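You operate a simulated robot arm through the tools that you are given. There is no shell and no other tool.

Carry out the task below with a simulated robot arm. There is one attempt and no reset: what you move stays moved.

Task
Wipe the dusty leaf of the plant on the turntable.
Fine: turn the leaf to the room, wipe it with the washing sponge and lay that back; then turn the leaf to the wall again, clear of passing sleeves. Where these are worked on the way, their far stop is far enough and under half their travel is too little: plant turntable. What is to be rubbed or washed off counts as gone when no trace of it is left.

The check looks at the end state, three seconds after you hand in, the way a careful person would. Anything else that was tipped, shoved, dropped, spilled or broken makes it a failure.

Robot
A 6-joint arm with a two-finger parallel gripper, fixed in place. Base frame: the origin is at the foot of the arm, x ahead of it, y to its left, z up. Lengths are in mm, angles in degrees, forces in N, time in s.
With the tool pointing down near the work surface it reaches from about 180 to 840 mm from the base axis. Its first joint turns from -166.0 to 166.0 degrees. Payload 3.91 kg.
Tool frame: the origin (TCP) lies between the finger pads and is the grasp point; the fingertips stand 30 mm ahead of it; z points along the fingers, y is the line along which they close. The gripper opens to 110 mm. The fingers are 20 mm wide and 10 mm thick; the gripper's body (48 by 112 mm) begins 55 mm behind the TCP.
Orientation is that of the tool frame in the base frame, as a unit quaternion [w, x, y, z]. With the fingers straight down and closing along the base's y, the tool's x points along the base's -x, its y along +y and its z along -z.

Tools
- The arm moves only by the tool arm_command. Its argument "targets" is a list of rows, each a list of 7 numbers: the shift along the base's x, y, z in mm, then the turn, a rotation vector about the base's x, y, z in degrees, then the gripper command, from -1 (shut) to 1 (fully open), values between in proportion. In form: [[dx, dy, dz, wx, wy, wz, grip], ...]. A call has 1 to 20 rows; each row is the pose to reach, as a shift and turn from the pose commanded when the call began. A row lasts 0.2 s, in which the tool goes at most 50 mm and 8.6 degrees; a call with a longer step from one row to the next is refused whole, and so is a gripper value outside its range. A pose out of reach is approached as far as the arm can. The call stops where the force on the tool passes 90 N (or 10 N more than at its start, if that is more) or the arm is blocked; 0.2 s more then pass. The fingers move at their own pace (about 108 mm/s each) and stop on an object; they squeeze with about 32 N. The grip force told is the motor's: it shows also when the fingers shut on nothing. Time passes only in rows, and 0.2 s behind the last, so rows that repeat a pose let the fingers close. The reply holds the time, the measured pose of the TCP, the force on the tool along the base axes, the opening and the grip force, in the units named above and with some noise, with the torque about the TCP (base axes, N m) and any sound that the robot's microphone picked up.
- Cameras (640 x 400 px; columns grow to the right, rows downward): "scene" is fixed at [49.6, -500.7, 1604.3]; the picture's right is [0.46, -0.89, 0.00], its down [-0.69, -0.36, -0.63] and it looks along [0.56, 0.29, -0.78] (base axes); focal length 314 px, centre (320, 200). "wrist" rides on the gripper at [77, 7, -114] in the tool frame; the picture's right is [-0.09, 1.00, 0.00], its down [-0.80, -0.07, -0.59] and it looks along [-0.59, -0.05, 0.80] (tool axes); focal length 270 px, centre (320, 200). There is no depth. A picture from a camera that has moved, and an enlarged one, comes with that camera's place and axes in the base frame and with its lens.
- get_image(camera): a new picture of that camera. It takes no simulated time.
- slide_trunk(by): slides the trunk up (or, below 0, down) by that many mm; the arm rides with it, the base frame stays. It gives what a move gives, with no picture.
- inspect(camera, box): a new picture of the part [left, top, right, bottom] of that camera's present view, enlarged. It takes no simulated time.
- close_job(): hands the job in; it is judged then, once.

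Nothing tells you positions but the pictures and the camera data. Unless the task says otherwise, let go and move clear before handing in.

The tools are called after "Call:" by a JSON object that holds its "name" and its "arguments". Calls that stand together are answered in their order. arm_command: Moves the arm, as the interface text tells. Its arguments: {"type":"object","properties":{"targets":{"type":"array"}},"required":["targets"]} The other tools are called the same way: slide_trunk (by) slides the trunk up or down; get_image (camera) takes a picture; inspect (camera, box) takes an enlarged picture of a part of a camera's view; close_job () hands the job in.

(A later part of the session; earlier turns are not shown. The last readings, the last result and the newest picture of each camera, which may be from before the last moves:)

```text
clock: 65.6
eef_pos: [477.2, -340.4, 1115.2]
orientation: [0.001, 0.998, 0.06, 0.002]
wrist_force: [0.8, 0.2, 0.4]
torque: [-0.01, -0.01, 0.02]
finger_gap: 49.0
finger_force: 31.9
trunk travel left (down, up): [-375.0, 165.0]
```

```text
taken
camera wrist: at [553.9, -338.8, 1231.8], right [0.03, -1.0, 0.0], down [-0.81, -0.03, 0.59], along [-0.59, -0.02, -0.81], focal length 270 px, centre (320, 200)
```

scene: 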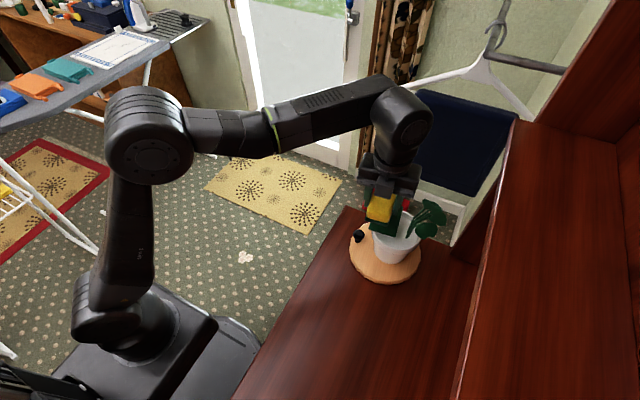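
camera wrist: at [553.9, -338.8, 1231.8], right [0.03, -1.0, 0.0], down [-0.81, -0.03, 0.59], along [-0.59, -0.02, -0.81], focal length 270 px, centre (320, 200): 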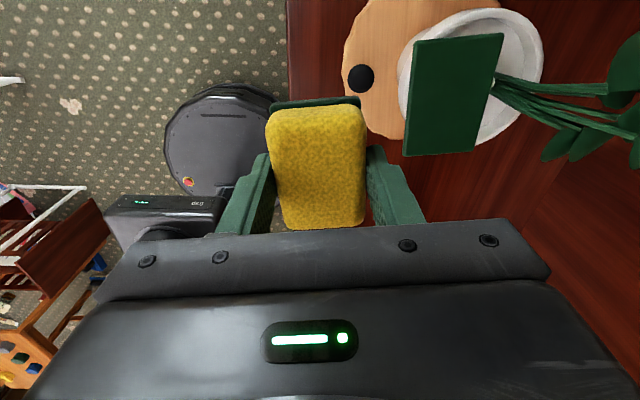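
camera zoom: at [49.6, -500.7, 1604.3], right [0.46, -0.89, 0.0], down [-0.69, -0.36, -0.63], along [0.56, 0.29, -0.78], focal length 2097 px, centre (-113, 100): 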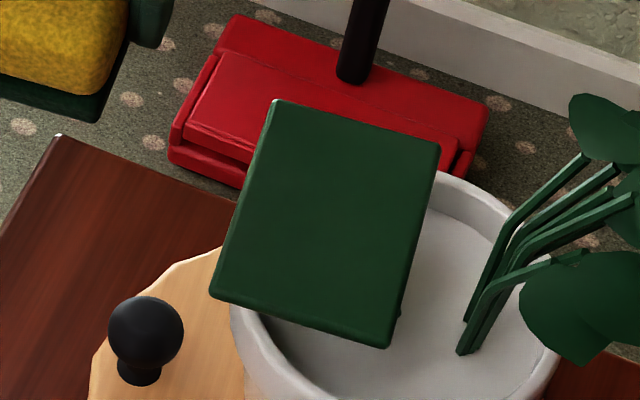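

The leaf looks clean. I'll zoom in from both cameras to be sure no trace is left.

Call:
{"name": "inspect", "arguments": {"camera": "scene", "box": [366, 196, 406, 240]}}

Call:
{"name": "inspect", "arguments": {"camera": "wrist", "box": [390, 20, 520, 170]}}

```text
9.09 times, centred on (386, 218) of scene
camera zoom: at [49.6, -500.7, 1604.3], right [0.46, -0.89, 0.0], down [-0.69, -0.36, -0.63], along [0.56, 0.29, -0.78], focal length 2859 px, centre (-280, 36)
```

zoom: 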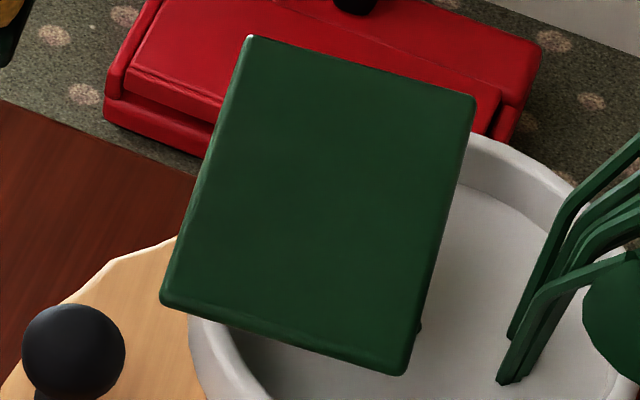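

```text
2.67 times, centred on (455, 95) of wrist
camera zoom: at [553.9, -338.8, 1231.8], right [0.03, -1.0, 0.0], down [-0.81, -0.03, 0.59], along [-0.59, -0.02, -0.81], focal length 721 px, centre (-40, 480)
```

zoom: 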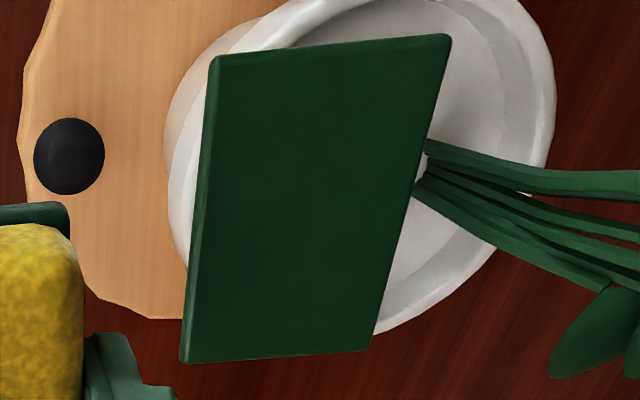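

The leaf is spotless. Now I'll carry the sponge back above its original spot.

Call:
{"name": "arm_command", "arguments": {"targets": [[-30, -7, 5, 0, 0, -0.9, -1], [-66, -15.5, 8, 0, 0, -1.8, -1], [-102, -24, 8, 0, 0, -2.7, -1], [-138, -32.4, 8, 0, 0, -3.6, -1], [-174, -41, 5, 0, 0, -4.5, -1], [-210, -49.3, 0, 0, 0, -5.4, -1], [-246, -58, -5, 0, 0, -6.3, -1], [-270, -63.5, -10, 0, 0, -6.9, -1], [-281, -66, -15, 0, 0, -6.9, -1]]}}

Call:
{"name": "get_image", "arguments": {"camera": "scene"}}

```text
clock: 67.6
eef_pos: [195.2, -407.3, 1101.1]
orientation: [0.002, 1.0, 0.001, 0.001]
wrist_force: [0.4, -0.2, -0.4]
torque: [0.0, 0.01, -0.02]
finger_gap: 49.0
finger_force: 31.8
trunk travel left (down, up): [-375.0, 165.0]
```

```text
taken
```

scene: 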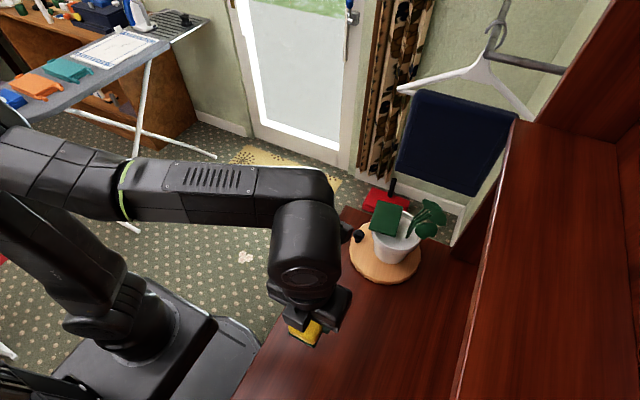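

Call:
{"name": "slide_trunk", "arguments": {"by": -165}}

Call:
{"name": "inspect", "arguments": {"camera": "scene", "box": [250, 280, 410, 400]}}

```text
clock: 69.5
eef_pos: [194.8, -408.7, 935.5]
orientation: [0.001, 1.0, 0.001, 0.002]
wrist_force: [1.0, -0.2, 0.7]
torque: [-0.03, 0.0, -0.02]
finger_gap: 49.1
finger_force: 32.3
trunk travel left (down, up): [-210.0, 330.0]
```

```text
3.33 times, centred on (330, 340) of scene
camera zoom: at [49.6, -500.7, 1604.3], right [0.46, -0.89, 0.0], down [-0.69, -0.36, -0.63], along [0.56, 0.29, -0.78], focal length 1048 px, centre (287, -267)
```

zoom: 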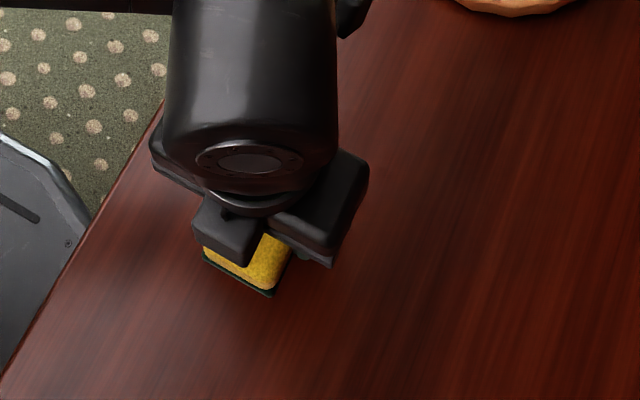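

Call:
{"name": "arm_command", "arguments": {"targets": [[0.8, 1.5, -12, 0, 0, 0, -1], [0.8, 1.5, -22, 0, 0, 0, -1], [0.8, 1.5, -29, 0, 0, 0, -1], [0.8, 1.5, -31, 0, 0, 0, -1]]}}

```text
clock: 70.5
eef_pos: [196.0, -404.5, 905.1]
orientation: [0.001, 1.0, 0.001, 0.002]
wrist_force: [-1.2, 0.4, -0.5]
torque: [0.02, 0.0, 0.0]
finger_gap: 48.9
finger_force: 31.9
trunk travel left (down, up): [-210.0, 330.0]
```

Call:
{"name": "arm_command", "arguments": {"targets": [[0, -0.5, -1, 0, 0, 0, -1], [0, -0.5, -2, 0, 0, 0, -1], [0, -0.5, -2.5, 0, 0, 0, -1]]}}

```text
clock: 71.2
eef_pos: [195.3, -405.6, 902.6]
orientation: [0.001, 1.0, 0.001, 0.002]
wrist_force: [-0.3, 0.0, -0.2]
torque: [-0.01, 0.02, -0.01]
finger_gap: 49.1
finger_force: 31.9
trunk travel left (down, up): [-210.0, 330.0]
```

Call:
{"name": "arm_command", "arguments": {"targets": [[0, 0, -0.7, 0, 0, 0, -1], [0, 0, -1.4, 0, 0, 0, -1], [0, 0, -1.4, 0, 0, 0, -1]]}}

```text
clock: 72.0
eef_pos: [197.2, -407.5, 899.9]
orientation: [0.0, 1.0, 0.001, 0.001]
wrist_force: [0.0, 0.4, 0.1]
torque: [-0.02, 0.04, -0.01]
finger_gap: 49.1
finger_force: 32.2
trunk travel left (down, up): [-210.0, 330.0]
```

Call:
{"name": "arm_command", "arguments": {"targets": [[0, 0, -0.5, 0, 0, 0, -1], [0, 0, -1, 0, 0, 0, -1], [0, 0, -1, 0, 0, 0, -1]]}}

Call:
{"name": "inspect", "arguments": {"camera": "scene", "box": [290, 330, 350, 370]}}

```text
clock: 72.8
eef_pos: [195.7, -406.6, 900.7]
orientation: [0.001, 1.0, 0.001, 0.002]
wrist_force: [0.6, -0.2, -0.3]
torque: [-0.01, -0.03, 0.03]
finger_gap: 49.2
finger_force: 32.0
trunk travel left (down, up): [-210.0, 330.0]
```

```text
10.00 times, centred on (320, 350) of scene
camera zoom: at [49.6, -500.7, 1604.3], right [0.46, -0.89, 0.0], down [-0.69, -0.36, -0.63], along [0.56, 0.29, -0.78], focal length 3145 px, centre (320, -1300)
```

zoom: 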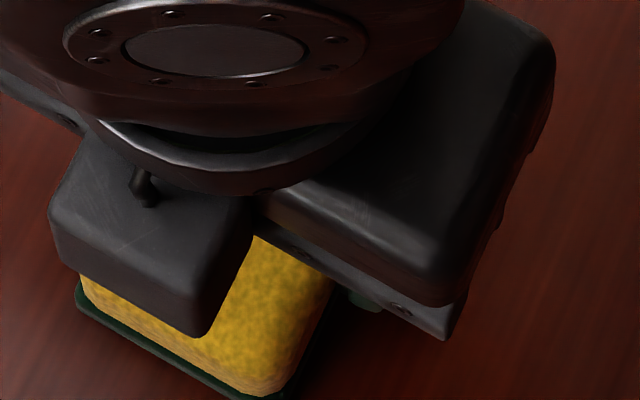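

Still no contact force, so I'll keep lowering in small steps until the sponge touches the shelf.

Call:
{"name": "arm_command", "arguments": {"targets": [[0, 0, -0.5, 0, 0, 0, -1], [0, 0, -1, 0, 0, 0, -1], [0, 0, -1, 0, 0, 0, -1]]}}

```text
clock: 73.7
eef_pos: [196.1, -406.9, 899.4]
orientation: [0.002, 1.0, 0.001, 0.002]
wrist_force: [1.2, 0.5, 11.6]
torque: [0.27, -0.14, 0.01]
finger_gap: 49.3
finger_force: 32.0
trunk travel left (down, up): [-210.0, 330.0]
```

The sponge is on the shelf. I'll release it and rise straight up.

Call:
{"name": "arm_command", "arguments": {"targets": [[0, 0, 1, 0, 0, 0, -1], [0, 0, 1, 0, 0, 0, 0], [0, 0, 1, 0, 0, 0, 0.3], [0, 0, 1, 0, 0, 0, 0.3], [0, 0, 15, 0, 0, 0, 0.3], [0, 0, 35, 0, 0, 0, 0.3], [0, 0, 70, 0, 0, 0, 0.3], [0, 0, 110, 0, 0, 0, 0.3], [0, 0, 140, 0, 0, 0, 0.3]]}}

Call:
{"name": "get_image", "arguments": {"camera": "wrist"}}

Call:
{"name": "inspect", "arguments": {"camera": "wrist", "box": [240, 30, 400, 150]}}

```text
clock: 75.7
eef_pos: [194.7, -406.3, 1038.4]
orientation: [0.0, 1.0, 0.0, 0.002]
wrist_force: [0.7, 0.2, -0.6]
torque: [0.0, 0.02, -0.02]
finger_gap: 71.3
finger_force: 0.0
trunk travel left (down, up): [-210.0, 330.0]
```

```text
taken
camera wrist: at [272.0, -413.7, 1154.8], right [-0.09, -1.0, 0.0], down [-0.8, 0.07, 0.59], along [-0.59, 0.05, -0.81], focal length 270 px, centre (320, 200)
```

wrist: 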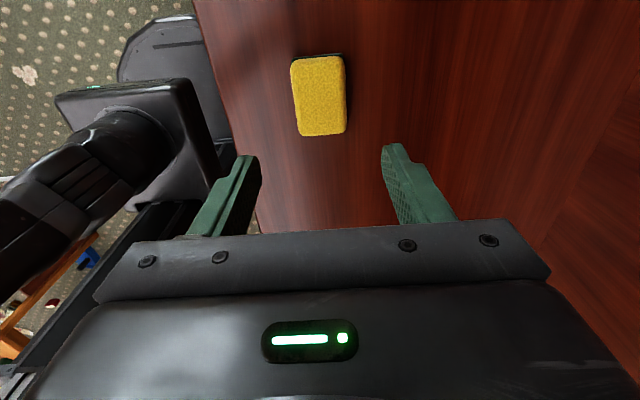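

```text
3.33 times, centred on (320, 90) of wrist
camera zoom: at [272.0, -413.7, 1154.8], right [-0.09, -1.0, 0.0], down [-0.8, 0.07, 0.59], along [-0.59, 0.05, -0.81], focal length 901 px, centre (320, 567)
```

zoom: 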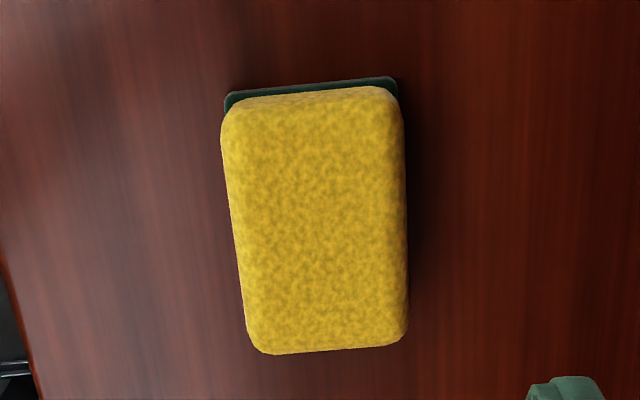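

The sponge is back in place. Next I'll return to the knob for the turn back, swinging the tool into the leaning pose in front of it.

Call:
{"name": "arm_command", "arguments": {"targets": [[18, 8, 0, -1.2, -7.1, -1.9, 0.3], [38, 16, -4, -2.45, -14.3, -3.85, 0.3], [58, 25, -8, -3.7, -21.4, -5.8, 0.1], [78, 33, -13, -4.9, -28.6, -7.7, -0.1], [98, 42, -19, -6.15, -35.7, -9.6, -0.3], [117, 50, -25, -7.4, -42.9, -11.6, -0.3], [136, 58, -31, -8.6, -50, -13.5, -0.3], [153, 65, -41, -9.8, -57.2, -15.4, -0.3], [170, 71, -51, -11.06, -64.34, -17.35, -0.3]]}}

Call:
{"name": "get_image", "arguments": {"camera": "wrist"}}

Call:
{"name": "inspect", "arguments": {"camera": "scene", "box": [260, 290, 400, 400]}}

Call:
{"name": "get_image", "arguments": {"camera": "scene"}}

```text
clock: 77.7
eef_pos: [366.1, -335.2, 988.3]
orientation: [0.093, 0.829, -0.144, 0.532]
wrist_force: [-1.0, -0.5, -0.5]
torque: [-0.01, -0.02, 0.01]
finger_gap: 38.6
finger_force: 0.1
trunk travel left (down, up): [-210.0, 330.0]
```

```text
taken
camera wrist: at [296.9, -317.1, 1107.4], right [-0.37, -0.93, -0.08], down [-0.8, 0.36, -0.48], along [0.47, -0.11, -0.87], focal length 270 px, centre (320, 200)
```

wrist: 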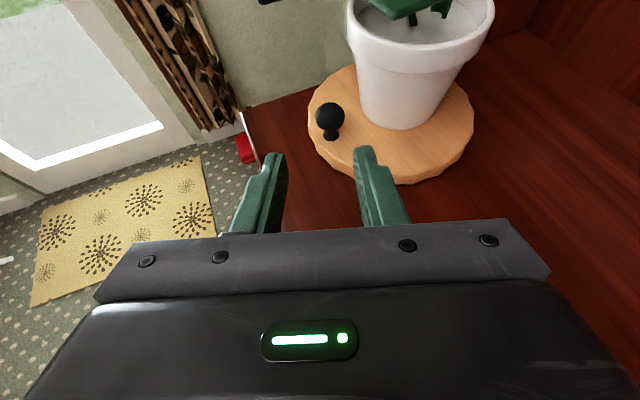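

```text
3.64 times, centred on (330, 345) of scene
camera zoom: at [49.6, -500.7, 1604.3], right [0.46, -0.89, 0.0], down [-0.69, -0.36, -0.63], along [0.56, 0.29, -0.78], focal length 1144 px, centre (284, -327)
```

zoom: 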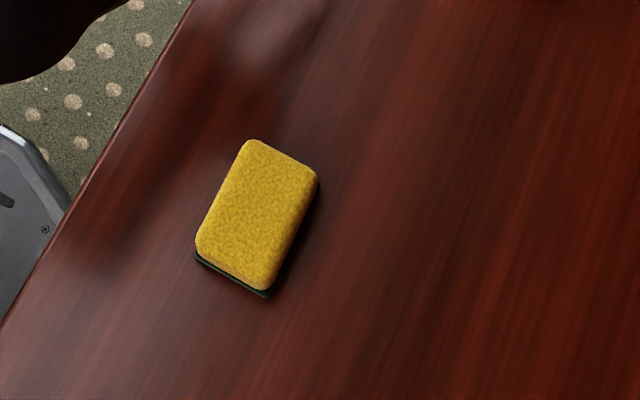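

```text
taken
```

scene: 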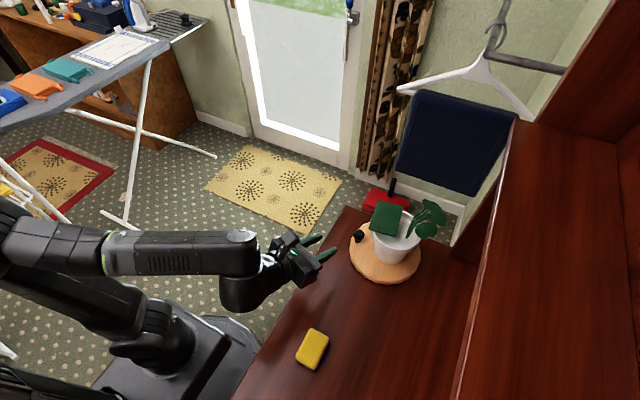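

The sponge sits where it was at the start. Now I'll line up with the knob at about (483, -386), stopping 70 mm short to check.

Call:
{"name": "arm_command", "arguments": {"targets": [[15, -8, -12, 0, 0, 0, -0.3], [30, -16, -24, 0, 0, 0, -0.3], [45, -23, -35, 0, 0, 0, -0.3], [56.7, -29.2, -44.3, 0, 0, 0, -0.3]]}}

Call:
{"name": "get_image", "arguments": {"camera": "wrist"}}

```text
clock: 78.7
eef_pos: [423.3, -365.2, 944.2]
orientation: [0.093, 0.83, -0.143, 0.53]
wrist_force: [-0.5, -0.2, 0.2]
torque: [0.0, -0.01, 0.01]
finger_gap: 38.8
finger_force: 0.2
trunk travel left (down, up): [-210.0, 330.0]
```

```text
taken
camera wrist: at [354.6, -347.3, 1063.0], right [-0.37, -0.93, -0.08], down [-0.8, 0.36, -0.48], along [0.47, -0.11, -0.88], focal length 270 px, centre (320, 200)
```

wrist: 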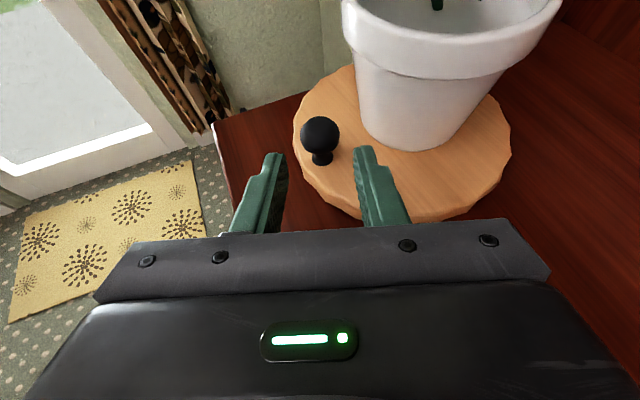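

Call:
{"name": "arm_command", "arguments": {"targets": [[14, -5, -7, 0, 0, 0, -0.3], [28, -10, -14, 0, 0, 0, -0.3], [40, -14.3, -19.7, 0, 0, 0, -0.3]]}}

Call:
{"name": "get_image", "arguments": {"camera": "wrist"}}

```text
clock: 79.5
eef_pos: [464.6, -377.6, 925.7]
orientation: [0.093, 0.83, -0.143, 0.531]
wrist_force: [-0.1, 0.0, 0.1]
torque: [0.02, 0.01, -0.02]
finger_gap: 38.5
finger_force: 0.0
trunk travel left (down, up): [-210.0, 330.0]
```

```text
taken
camera wrist: at [395.0, -360.7, 1043.4], right [-0.37, -0.93, -0.08], down [-0.8, 0.36, -0.48], along [0.47, -0.11, -0.87], focal length 270 px, centre (320, 200)
```

wrist: 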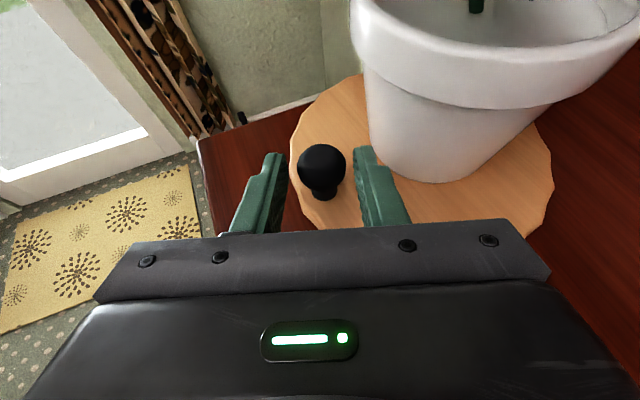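

Call:
{"name": "arm_command", "arguments": {"targets": [[6, -2.1, -2.9, 0, 0, 0, -0.3], [6, -2.1, -2.9, 0, 0, 0, -1], [6, -2.1, -2.9, 0, 0, 0, -1], [6, -2.1, -2.9, 0, 0, 0, -1]]}}

Call:
{"name": "get_image", "arguments": {"camera": "wrist"}}

```text
clock: 80.5
eef_pos: [469.0, -379.5, 920.5]
orientation: [0.091, 0.831, -0.142, 0.53]
wrist_force: [0.7, 5.2, -3.8]
torque: [0.09, -0.1, 0.18]
finger_gap: 28.9
finger_force: 45.0
trunk travel left (down, up): [-210.0, 330.0]
```

```text
taken
camera wrist: at [400.9, -363.5, 1040.0], right [-0.37, -0.93, -0.08], down [-0.8, 0.36, -0.48], along [0.47, -0.11, -0.88], focal length 270 px, centre (320, 200)
```

wrist: 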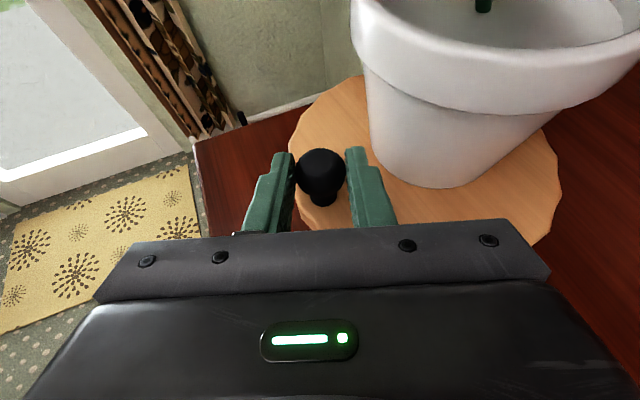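

The knob is gripped. I'll now pull it back counterclockwise, using a refined circle of centre (495, -459) and radius 75.

Call:
{"name": "arm_command", "arguments": {"targets": [[-3.2, -0.9, 0, 0, 0, 1, -1], [-6.5, -2, 0, 0, 0, 2, -1], [-9.8, -3.1, 0, 0, 0, 3, -1], [-13, -4.3, 0, 0, 0, 4, -1], [-16, -5.8, 0, 0, 0, 5, -1], [-19.1, -7.3, 0, 0, 0, 6, -1], [-22.1, -8.9, 0, 0, 0, 7, -1], [-25, -10.7, 0, 0, 0, 8, -1]]}}

Call:
{"name": "get_image", "arguments": {"camera": "wrist"}}

Call:
{"name": "inspect", "arguments": {"camera": "scene", "box": [320, 160, 450, 300]}}

```text
clock: 82.2
eef_pos: [443.6, -390.0, 921.3]
orientation: [0.055, 0.839, -0.083, 0.535]
wrist_force: [-8.1, 31.5, -8.2]
torque: [0.62, 0.39, 1.0]
finger_gap: 29.6
finger_force: 45.0
trunk travel left (down, up): [-210.0, 330.0]
```

```text
taken
camera wrist: at [372.3, -382.4, 1040.1], right [-0.23, -0.97, -0.08], down [-0.84, 0.24, -0.48], along [0.48, -0.05, -0.88], focal length 270 px, centre (320, 200)
```

wrist: 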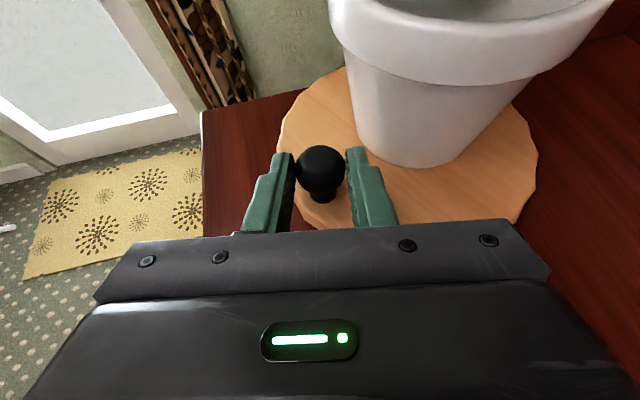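

```text
2.86 times, centred on (385, 230) of scene
camera zoom: at [49.6, -500.7, 1604.3], right [0.46, -0.89, 0.0], down [-0.69, -0.36, -0.63], along [0.56, 0.29, -0.78], focal length 899 px, centre (134, 114)
```

zoom: 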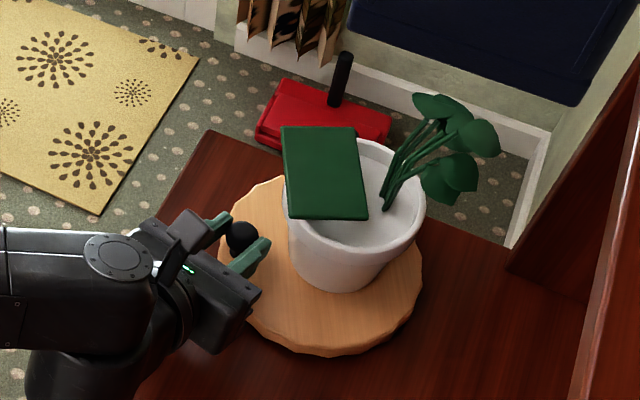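

The ball has drifted towards the fingertips, so I'll re-grip deeper before continuing.

Call:
{"name": "arm_command", "arguments": {"targets": [[0, 1, 0, 0, 0, 0, -0.3], [0, 1, 0, 0, 0, 0, -0.3], [3.5, 0, -1.5, 0, 0, 0, -0.3], [6.5, -0.5, -2.8, 0, 0, 0, -0.3]]}}

Call:
{"name": "get_image", "arguments": {"camera": "wrist"}}

```text
clock: 83.2
eef_pos: [451.5, -394.0, 918.9]
orientation: [0.055, 0.838, -0.084, 0.536]
wrist_force: [-0.2, -0.4, -0.5]
torque: [0.01, -0.01, -0.02]
finger_gap: 38.5
finger_force: 0.1
trunk travel left (down, up): [-210.0, 330.0]
```

```text
taken
camera wrist: at [379.6, -386.0, 1037.8], right [-0.24, -0.97, -0.08], down [-0.84, 0.24, -0.48], along [0.48, -0.05, -0.87], focal length 270 px, centre (320, 200)
```

wrist: 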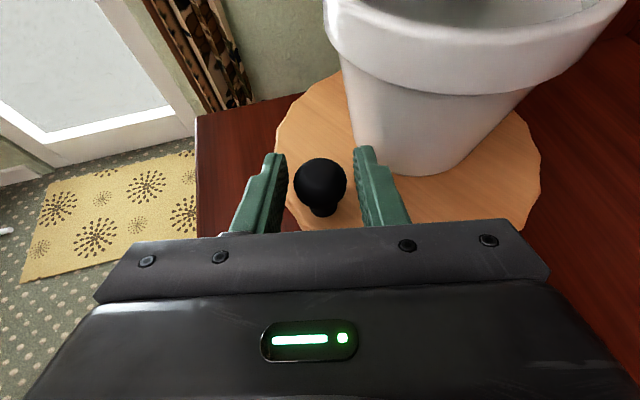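

Call:
{"name": "arm_command", "arguments": {"targets": [[-5.3, 1.1, 2, 0, 0, 0, -0.3], [-5.3, 1.1, 2, 0, 0, 0, -1], [-5.3, 1.1, 2, 0, 0, 0, -1], [-5.3, 1.1, 2, 0, 0, 0, -1]]}}

Call:
{"name": "get_image", "arguments": {"camera": "wrist"}}

```text
clock: 84.2
eef_pos: [445.5, -391.8, 920.7]
orientation: [0.055, 0.838, -0.085, 0.536]
wrist_force: [2.5, -3.9, 1.7]
torque: [-0.08, -0.1, -0.09]
finger_gap: 29.5
finger_force: 45.0
trunk travel left (down, up): [-210.0, 330.0]
```

```text
taken
camera wrist: at [374.3, -384.7, 1039.9], right [-0.24, -0.97, -0.08], down [-0.84, 0.24, -0.48], along [0.48, -0.05, -0.87], focal length 270 px, centre (320, 200)
```

wrist: 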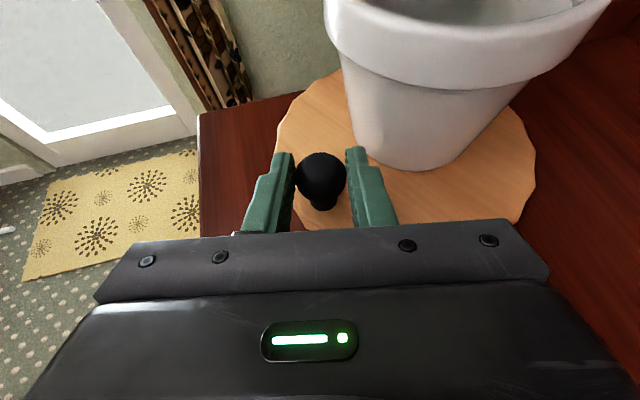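

Call:
{"name": "arm_command", "arguments": {"targets": [[-2.8, -2, 0, 0, 0, 1.5, -1], [-5.6, -4, 0, 0, 0, 3, -1], [-8.3, -6.1, 0, 0, 0, 4.5, -1], [-10.9, -8.3, 0, 0, 0, 6, -1], [-13.4, -10.7, 0, 0, 0, 7, -1], [-15.7, -13.2, 0, 0, 0, 8, -1]]}}

Call:
{"name": "get_image", "arguments": {"camera": "wrist"}}

```text
clock: 85.7
eef_pos: [428.6, -405.2, 921.0]
orientation: [0.017, 0.842, -0.025, 0.539]
wrist_force: [5.2, 1.1, 5.7]
torque: [0.1, -0.53, 0.23]
finger_gap: 29.0
finger_force: 45.2
trunk travel left (down, up): [-210.0, 330.0]
```

```text
taken
camera wrist: at [357.6, -407.2, 1040.0], right [-0.1, -0.99, -0.08], down [-0.87, 0.12, -0.48], along [0.48, 0.02, -0.88], focal length 270 px, centre (320, 200)
```

wrist: 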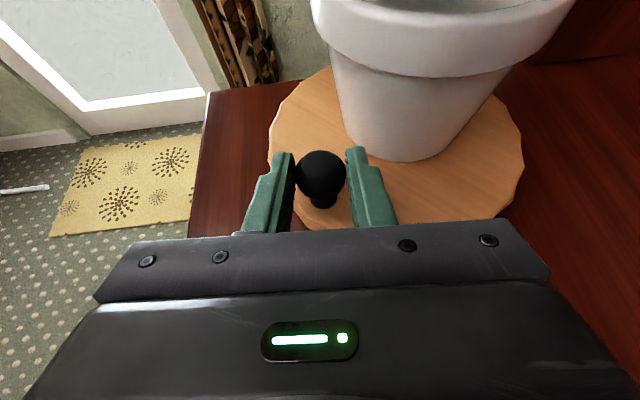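

Call:
{"name": "arm_command", "arguments": {"targets": [[-2.3, -2.6, 0, 0, 0, 1.3, -1], [-4.5, -5.4, 0, 0, 0, 2.5, -1], [-6.5, -8.2, 0, 0, 0, 3.5, -1], [-8.4, -11, 0, 0, 0, 4.5, -1], [-10.3, -14, 0, 0, 0, 5.5, -1], [-12, -17, 0, 0, 0, 6.5, -1], [-14.9, -23.3, 0, 0, 0, 8.5, -1], [-17.4, -29.7, 0, 0, 0, 10.5, -1]]}}

Call:
{"name": "get_image", "arguments": {"camera": "wrist"}}

Call:
{"name": "inspect", "arguments": {"camera": "scene", "box": [320, 160, 450, 300]}}

```text
clock: 87.5
eef_pos: [411.7, -435.0, 921.6]
orientation: [-0.031, 0.841, 0.051, 0.538]
wrist_force: [-11.0, 9.4, -0.8]
torque: [0.07, 0.12, 0.58]
finger_gap: 29.4
finger_force: 45.1
trunk travel left (down, up): [-210.0, 330.0]
```

```text
taken
camera wrist: at [340.9, -450.4, 1039.9], right [0.08, -0.99, -0.08], down [-0.88, -0.04, -0.48], along [0.47, 0.11, -0.88], focal length 270 px, centre (320, 200)
```

wrist: 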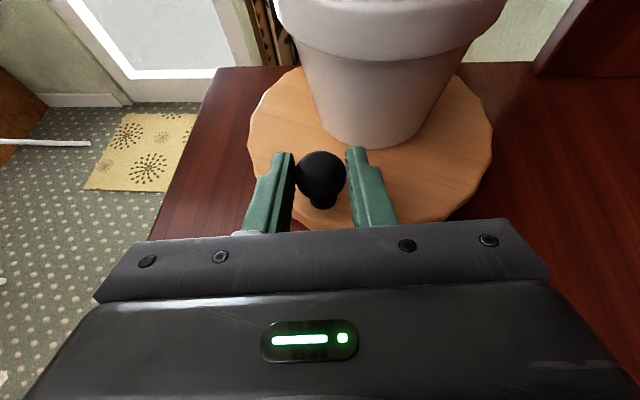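

```text
2.86 times, centred on (385, 230) of scene
camera zoom: at [49.6, -500.7, 1604.3], right [0.46, -0.89, 0.0], down [-0.69, -0.36, -0.63], along [0.56, 0.29, -0.78], focal length 899 px, centre (134, 114)
```

zoom: 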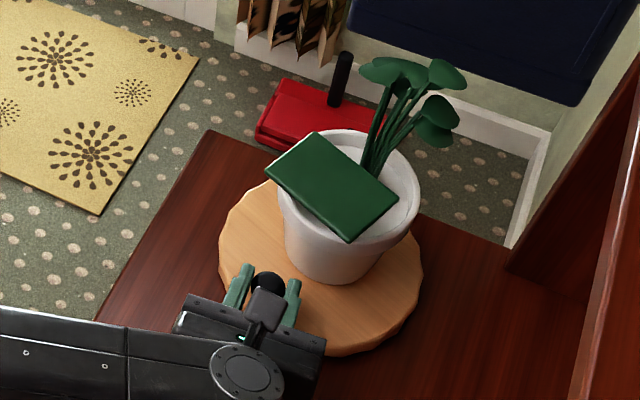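

Call:
{"name": "arm_command", "arguments": {"targets": [[-1.4, -3.3, 0, 0, 0, 0.5, -1], [-2.6, -6.6, 0, 0, 0, 1, -1], [-3.5, -9.9, 0, 0, 0, 1.5, -1], [-4.2, -13.2, 0, 0, 0, 2, -1], [-4.9, -19.9, 0, 0, 0, 3, -1], [-5.2, -26.4, 0, 0, 0, 3, -1], [-4.9, -32.9, 0, 0, 0, 3, -1]]}}

Call:
{"name": "get_image", "arguments": {"camera": "wrist"}}

```text
clock: 89.0
eef_pos: [408.6, -465.0, 921.9]
orientation: [-0.045, 0.839, 0.074, 0.537]
wrist_force: [-3.3, 9.8, 1.9]
torque: [0.19, -0.43, 0.84]
finger_gap: 28.9
finger_force: 45.1
trunk travel left (down, up): [-210.0, 330.0]
```

```text
taken
camera wrist: at [338.3, -485.4, 1040.1], right [0.14, -0.99, -0.08], down [-0.87, -0.08, -0.48], along [0.47, 0.13, -0.87], focal length 270 px, centre (320, 200)
```

wrist: 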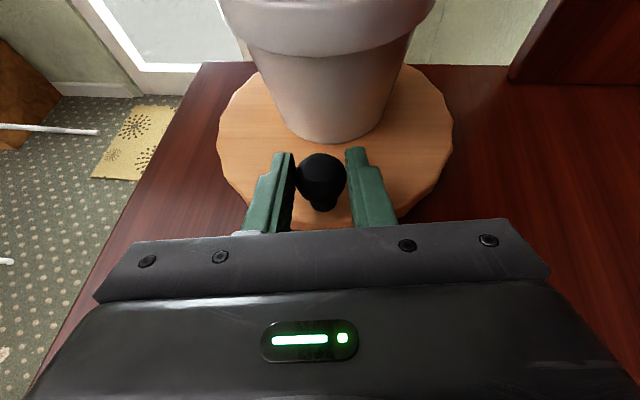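

Call:
{"name": "arm_command", "arguments": {"targets": [[0.3, -3.3, 0, 0, 0, 0.5, -1], [0.8, -6.5, 0, 0, 0, 1, -1], [2.3, -12.9, 0, 0, 0, 2, -1], [4.2, -19.2, 0, 0, 0, 3, -1], [6.7, -25.2, 0, 0, 0, 3, -1], [9.7, -31, 0, 0, 0, 3, -1]]}}

Call:
{"name": "get_image", "arguments": {"camera": "wrist"}}

Call:
{"name": "inspect", "arguments": {"camera": "scene", "box": [320, 160, 450, 300]}}

```text
clock: 90.5
eef_pos: [416.6, -497.6, 922.6]
orientation: [-0.059, 0.837, 0.096, 0.536]
wrist_force: [-3.7, 9.5, 9.0]
torque: [0.32, -0.24, 0.81]
finger_gap: 29.2
finger_force: 44.9
trunk travel left (down, up): [-210.0, 330.0]
```

```text
taken
camera wrist: at [348.1, -520.5, 1040.1], right [0.19, -0.98, -0.08], down [-0.87, -0.13, -0.48], along [0.46, 0.16, -0.87], focal length 270 px, centre (320, 200)
```

wrist: 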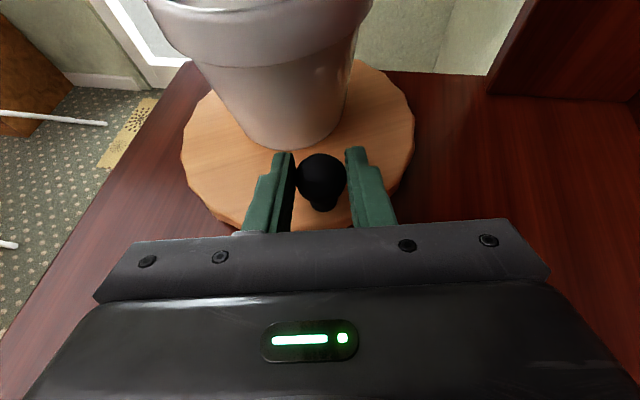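

```text
2.86 times, centred on (385, 230) of scene
camera zoom: at [49.6, -500.7, 1604.3], right [0.46, -0.89, 0.0], down [-0.69, -0.36, -0.63], along [0.56, 0.29, -0.78], focal length 899 px, centre (134, 114)
```

zoom: 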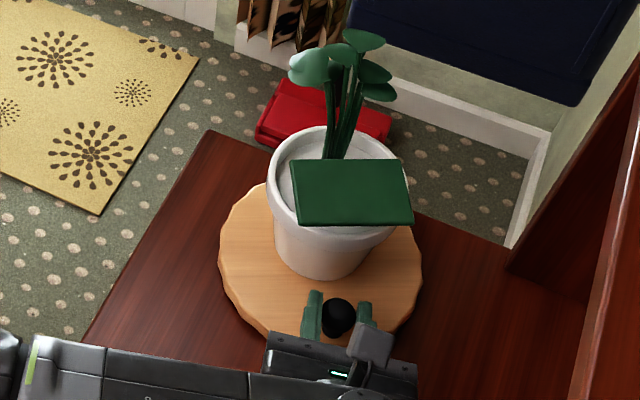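

Call:
{"name": "arm_command", "arguments": {"targets": [[1.7, -2.7, 0, 0, 0, -0.5, -1], [3.6, -5.3, 0, 0, 0, -1, -1], [7.4, -10.3, 0, 0, 0, -2, -1], [11.9, -14.8, 0, 0, 0, -3, -1], [16.7, -19.1, 0, 0, 0, -4, -1], [21.8, -22.8, 0, 0, 0, -5, -1]]}}

Call:
{"name": "get_image", "arguments": {"camera": "wrist"}}

Call:
{"name": "inspect", "arguments": {"camera": "scene", "box": [320, 160, 450, 300]}}

```text
clock: 91.8
eef_pos: [437.8, -521.3, 919.7]
orientation: [-0.037, 0.84, 0.06, 0.537]
wrist_force: [-4.0, 11.6, 8.7]
torque: [0.26, -0.29, 0.9]
finger_gap: 28.9
finger_force: 45.2
trunk travel left (down, up): [-210.0, 330.0]
```

```text
taken
camera wrist: at [368.2, -537.1, 1039.8], right [0.1, -0.99, -0.08], down [-0.88, -0.05, -0.48], along [0.47, 0.12, -0.87], focal length 270 px, centre (320, 200)
```

wrist: 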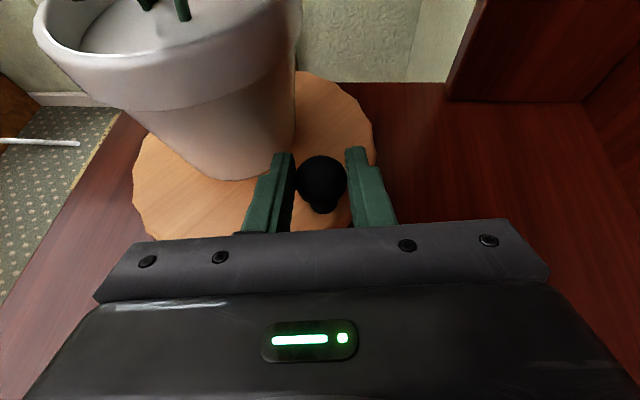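

```text
2.86 times, centred on (385, 230) of scene
camera zoom: at [49.6, -500.7, 1604.3], right [0.46, -0.89, 0.0], down [-0.69, -0.36, -0.63], along [0.56, 0.29, -0.78], focal length 899 px, centre (134, 114)
```

zoom: 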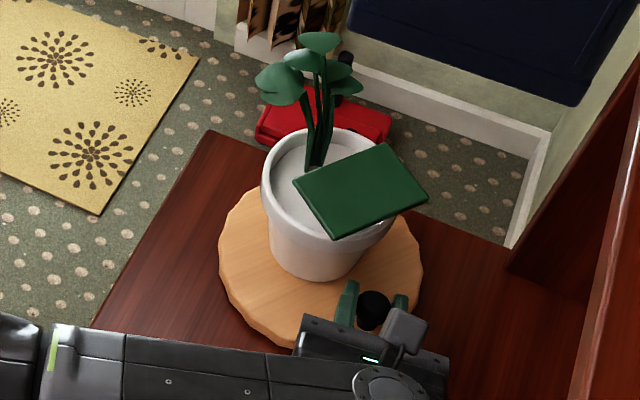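

Call:
{"name": "arm_command", "arguments": {"targets": [[2.7, -1.7, 0, 0, 0, -0.5, -1], [5.5, -3.3, 0, 0, 0, -1, -1], [8.4, -4.8, 0, 0, 0, -1.5, -1], [11.3, -6.1, 0, 0, 0, -2, -1], [14.3, -7.3, 0, 0, 0, -3, -1]]}}

Call:
{"name": "get_image", "arguments": {"camera": "wrist"}}

Call:
{"name": "inspect", "arguments": {"camera": "scene", "box": [320, 160, 450, 300]}}

```text
clock: 93.0
eef_pos: [453.0, -527.1, 921.1]
orientation: [-0.022, 0.841, 0.038, 0.538]
wrist_force: [0.1, 9.8, 6.7]
torque: [0.03, -0.29, 0.38]
finger_gap: 29.0
finger_force: 45.0
trunk travel left (down, up): [-210.0, 330.0]
```

```text
taken
camera wrist: at [382.4, -540.5, 1040.1], right [0.05, -1.0, -0.08], down [-0.88, -0.01, -0.48], along [0.48, 0.09, -0.87], focal length 270 px, centre (320, 200)
```

wrist: 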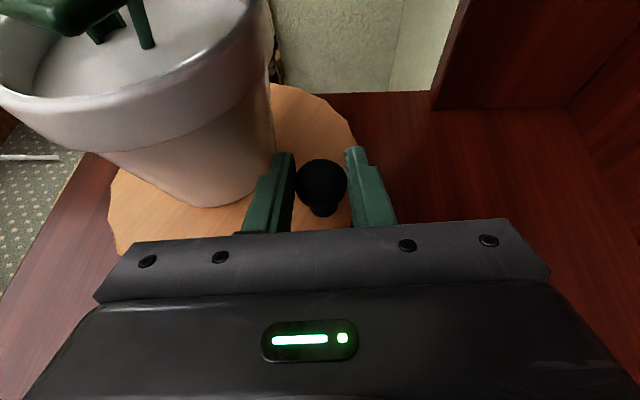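

```text
2.86 times, centred on (385, 230) of scene
camera zoom: at [49.6, -500.7, 1604.3], right [0.46, -0.89, 0.0], down [-0.69, -0.36, -0.63], along [0.56, 0.29, -0.78], focal length 899 px, centre (134, 114)
```

zoom: 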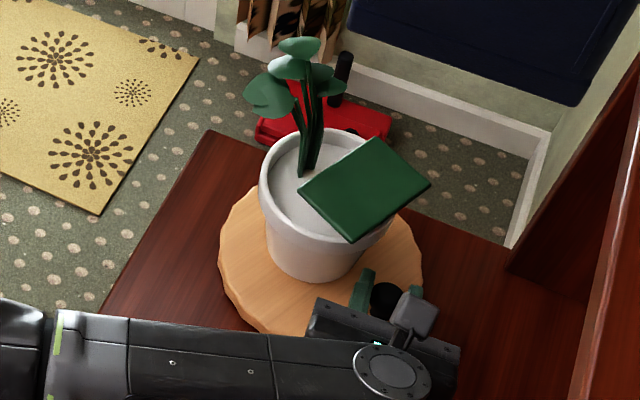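

The ball has crept deeper into the grip. I'll open just slightly, back off 9 mm and re-grip to keep the fingertips clear of the pot.

Call:
{"name": "arm_command", "arguments": {"targets": [[0, -1, 0, 0, 0, 0, -0.36], [0, -1, 0, 0, 0, 0, -0.36], [-4, -1.3, 1.8, 0, 0, -1.5, -0.36], [-8.5, -1.6, 3.6, 0, 0, -3, -0.36]]}}

Call:
{"name": "get_image", "arguments": {"camera": "wrist"}}

Call:
{"name": "inspect", "arguments": {"camera": "scene", "box": [320, 160, 450, 300]}}

```text
clock: 94.0
eef_pos: [444.0, -530.0, 923.4]
orientation: [-0.009, 0.842, 0.015, 0.539]
wrist_force: [-0.9, 0.0, 0.2]
torque: [-0.03, 0.02, 0.04]
finger_gap: 35.1
finger_force: 0.1
trunk travel left (down, up): [-210.0, 330.0]
```

```text
taken
camera wrist: at [372.9, -539.5, 1042.8], right [0.0, -1.0, -0.08], down [-0.88, 0.04, -0.48], along [0.48, 0.07, -0.88], focal length 270 px, centre (320, 200)
```

wrist: 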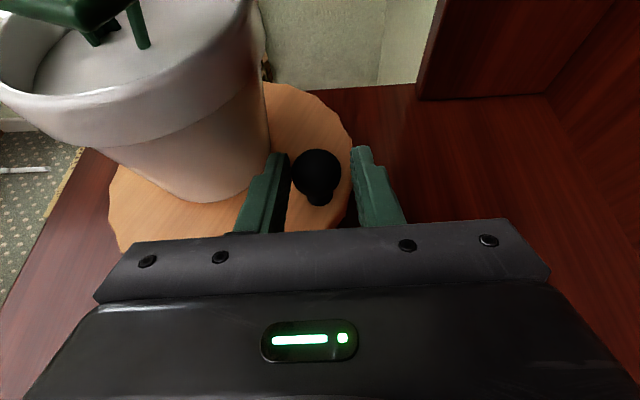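

```text
2.86 times, centred on (385, 230) of scene
camera zoom: at [49.6, -500.7, 1604.3], right [0.46, -0.89, 0.0], down [-0.69, -0.36, -0.63], along [0.56, 0.29, -0.78], focal length 899 px, centre (134, 114)
```

zoom: 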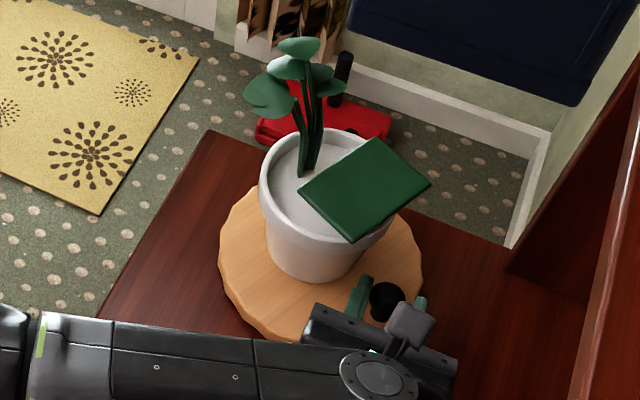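

Call:
{"name": "arm_command", "arguments": {"targets": [[2.5, 1, -1.1, 0, 0, 0, -0.36], [2.5, 1, -1.1, 0, 0, 0, -1], [2.5, 1, -1.1, 0, 0, 0, -1], [2.5, 1, -1.1, 0, 0, 0, -1]]}}

```text
clock: 95.0
eef_pos: [447.6, -527.8, 922.3]
orientation: [-0.008, 0.842, 0.015, 0.539]
wrist_force: [3.7, 6.3, 0.9]
torque: [0.1, -0.1, 0.07]
finger_gap: 28.7
finger_force: 45.2
trunk travel left (down, up): [-210.0, 330.0]
```

Call:
{"name": "arm_command", "arguments": {"targets": [[3, -0.8, 0, 0, 0, 0, -1], [6, -1.7, 0, 0, 0, 0, -1], [9, -2.5, 0, 0, 0, 0, -1], [12, -3.3, 0, 0, 0, 0, -1]]}}

Call:
{"name": "get_image", "arguments": {"camera": "wrist"}}

Call:
{"name": "inspect", "arguments": {"camera": "scene", "box": [320, 160, 450, 300]}}

```text
clock: 96.0
eef_pos: [459.1, -530.8, 924.1]
orientation: [-0.008, 0.842, 0.014, 0.539]
wrist_force: [-5.6, 10.7, -2.9]
torque: [0.39, -0.12, 0.78]
finger_gap: 29.4
finger_force: 45.0
trunk travel left (down, up): [-210.0, 330.0]
```

```text
taken
camera wrist: at [387.0, -541.1, 1042.2], right [0.0, -1.0, -0.08], down [-0.88, 0.04, -0.48], along [0.48, 0.07, -0.87], focal length 270 px, centre (320, 200)
```

wrist: 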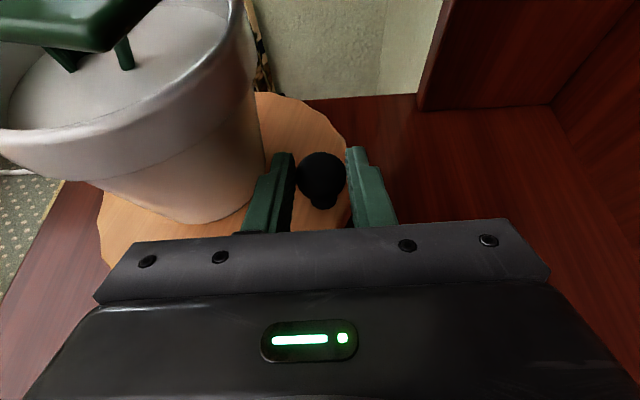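

```text
2.86 times, centred on (385, 230) of scene
camera zoom: at [49.6, -500.7, 1604.3], right [0.46, -0.89, 0.0], down [-0.69, -0.36, -0.63], along [0.56, 0.29, -0.78], focal length 899 px, centre (134, 114)
```

zoom: 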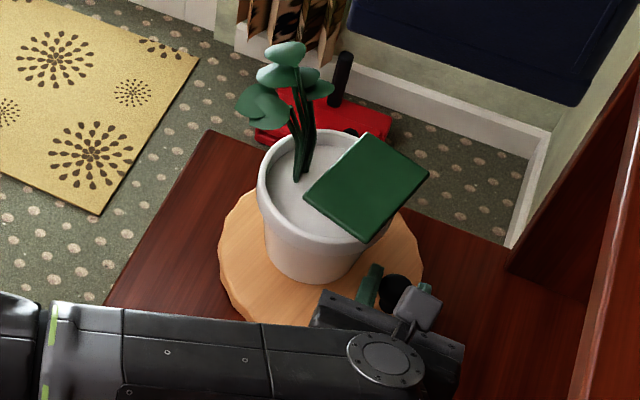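

The leaf is almost back to its starting position. I'll push a few more millimetres to reach the start stop.

Call:
{"name": "arm_command", "arguments": {"targets": [[2, -0.3, 0, 0, 0, 0, -1], [4, -0.6, 0, 0, 0, 0, -1], [5, -0.8, 0, 0, 0, 0, -1]]}}

Call:
{"name": "get_image", "arguments": {"camera": "wrist"}}

Call:
{"name": "inspect", "arguments": {"camera": "scene", "box": [320, 160, 450, 300]}}

```text
clock: 96.8
eef_pos: [463.1, -533.0, 923.8]
orientation: [-0.008, 0.842, 0.015, 0.539]
wrist_force: [-5.1, 9.7, -1.2]
torque: [0.33, -0.1, 0.62]
finger_gap: 29.3
finger_force: 44.8
trunk travel left (down, up): [-210.0, 330.0]
```

```text
taken
camera wrist: at [392.5, -542.1, 1042.4], right [0.0, -1.0, -0.08], down [-0.88, 0.04, -0.48], along [0.48, 0.07, -0.87], focal length 270 px, centre (320, 200)
```

wrist: 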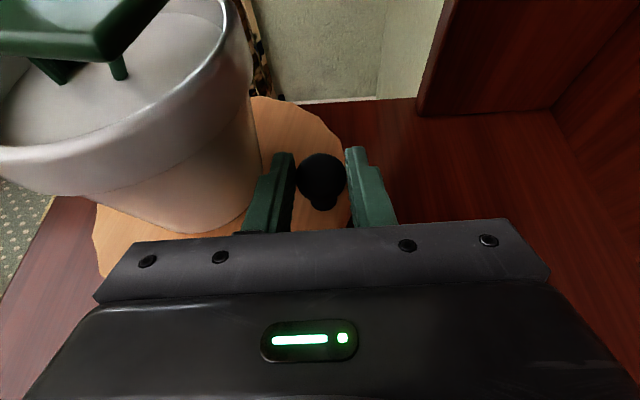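

```text
2.86 times, centred on (385, 230) of scene
camera zoom: at [49.6, -500.7, 1604.3], right [0.46, -0.89, 0.0], down [-0.69, -0.36, -0.63], along [0.56, 0.29, -0.78], focal length 899 px, centre (134, 114)
```

zoom: 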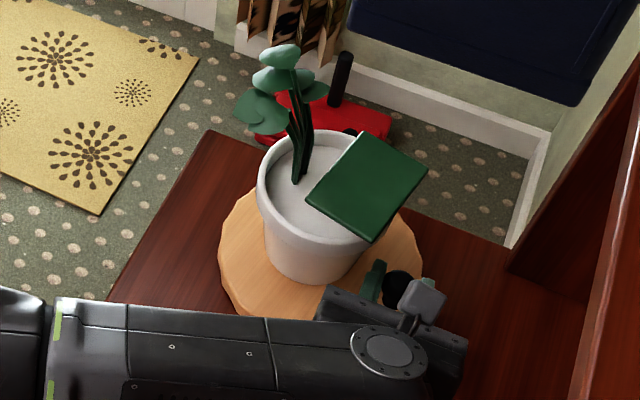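

Call:
{"name": "arm_command", "arguments": {"targets": [[1, -0.1, 0, 0, 0, 0, -1], [2, -0.2, 0, 0, 0, 0, -1], [2, -0.2, 0, 0, 0, 0, -1]]}}

Call:
{"name": "inspect", "arguments": {"camera": "scene", "box": [320, 160, 450, 300]}}

```text
clock: 97.7
eef_pos: [465.4, -532.0, 924.6]
orientation: [-0.007, 0.842, 0.014, 0.539]
wrist_force: [-4.1, 5.9, 4.7]
torque: [0.15, 0.04, 0.47]
finger_gap: 28.9
finger_force: 44.5
trunk travel left (down, up): [-210.0, 330.0]
```

```text
2.86 times, centred on (385, 230) of scene
camera zoom: at [49.6, -500.7, 1604.3], right [0.46, -0.89, 0.0], down [-0.69, -0.36, -0.63], along [0.56, 0.29, -0.78], focal length 899 px, centre (134, 114)
```

zoom: 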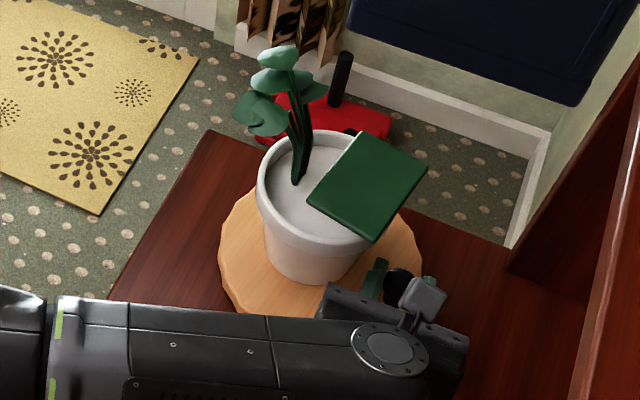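

The leaf is back where it began. I'll release without moving, check, and then back out.

Call:
{"name": "arm_command", "arguments": {"targets": [[0, 0, 0, 0, 0, 0, -0.36], [0, 0, 0, 0, 0, 0, -0.34], [0, 0, 0, 0, 0, 0, -0.34]]}}

Call:
{"name": "inspect", "arguments": {"camera": "wrist", "box": [220, 90, 460, 250]}}

Call:
{"name": "inspect", "arguments": {"camera": "scene", "box": [320, 160, 450, 300]}}

```text
clock: 98.5
eef_pos: [466.8, -533.3, 922.5]
orientation: [-0.009, 0.842, 0.015, 0.539]
wrist_force: [0.7, -0.9, 0.0]
torque: [-0.03, -0.03, 0.0]
finger_gap: 36.2
finger_force: 0.0
trunk travel left (down, up): [-210.0, 330.0]
```

```text
2.50 times, centred on (340, 170) of wrist
camera zoom: at [395.2, -543.0, 1041.1], right [0.0, -1.0, -0.08], down [-0.88, 0.04, -0.48], along [0.48, 0.07, -0.87], focal length 676 px, centre (270, 275)
```

zoom: 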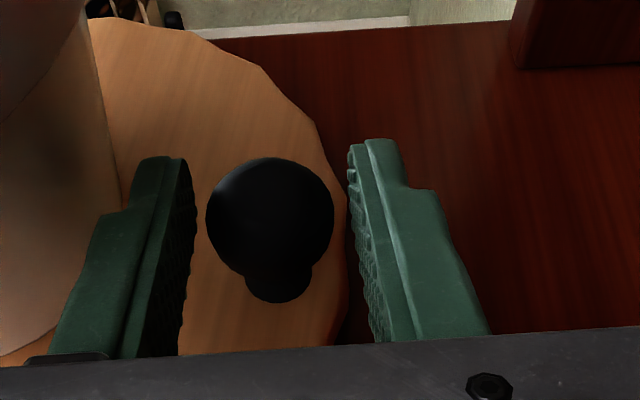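

```text
2.86 times, centred on (385, 230) of scene
camera zoom: at [49.6, -500.7, 1604.3], right [0.46, -0.89, 0.0], down [-0.69, -0.36, -0.63], along [0.56, 0.29, -0.78], focal length 899 px, centre (134, 114)
```

zoom: 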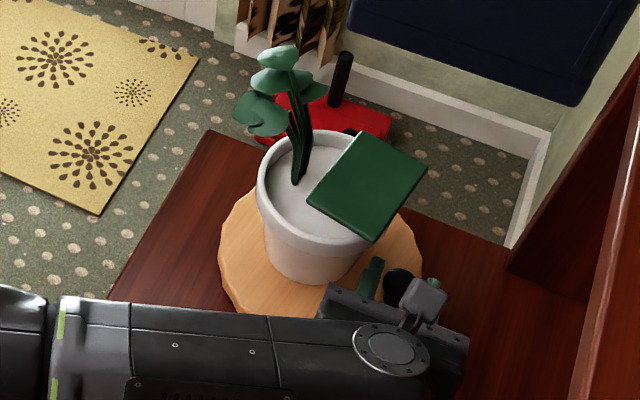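

Call:
{"name": "arm_command", "arguments": {"targets": [[-9, -0.3, 4.2, 0, 0, 0, -0.34], [-20, -0.7, 9.3, 0, 0, 0, -0.34], [-40, -1.4, 18.6, 0, 0, 0, -0.34], [-70, -2.4, 32.5, 0, 0, 0, -0.34], [-100, -3.5, 46.5, 0, 0, 0, -0.34], [-130, -4.5, 60.4, 0, 0, 0, -0.34]]}}

Call:
{"name": "get_image", "arguments": {"camera": "wrist"}}

Call:
{"name": "inspect", "arguments": {"camera": "scene", "box": [320, 160, 450, 300]}}

```text
clock: 99.8
eef_pos: [336.8, -537.4, 984.3]
orientation: [-0.009, 0.842, 0.015, 0.539]
wrist_force: [0.9, -0.3, -0.1]
torque: [-0.01, 0.03, -0.01]
finger_gap: 36.5
finger_force: 0.1
trunk travel left (down, up): [-210.0, 330.0]
```

```text
taken
camera wrist: at [264.6, -546.8, 1103.5], right [0.0, -1.0, -0.08], down [-0.88, 0.04, -0.48], along [0.48, 0.07, -0.88], focal length 270 px, centre (320, 200)
```

wrist: 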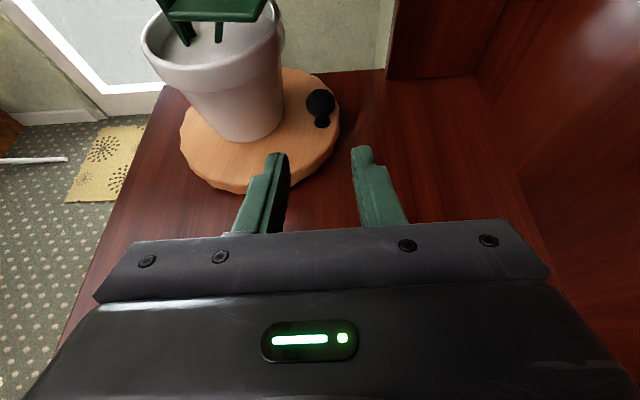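

```text
2.86 times, centred on (385, 230) of scene
camera zoom: at [49.6, -500.7, 1604.3], right [0.46, -0.89, 0.0], down [-0.69, -0.36, -0.63], along [0.56, 0.29, -0.78], focal length 899 px, centre (134, 114)
```

zoom: 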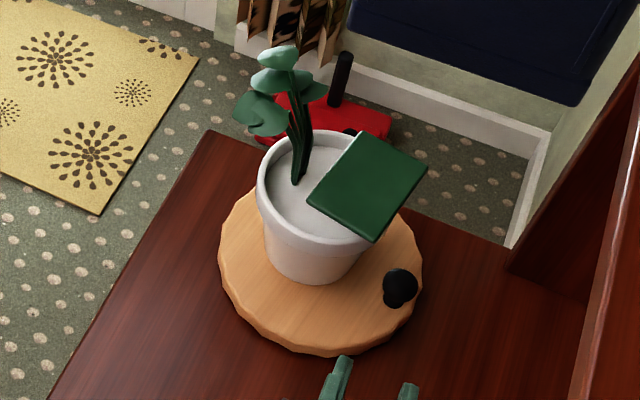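

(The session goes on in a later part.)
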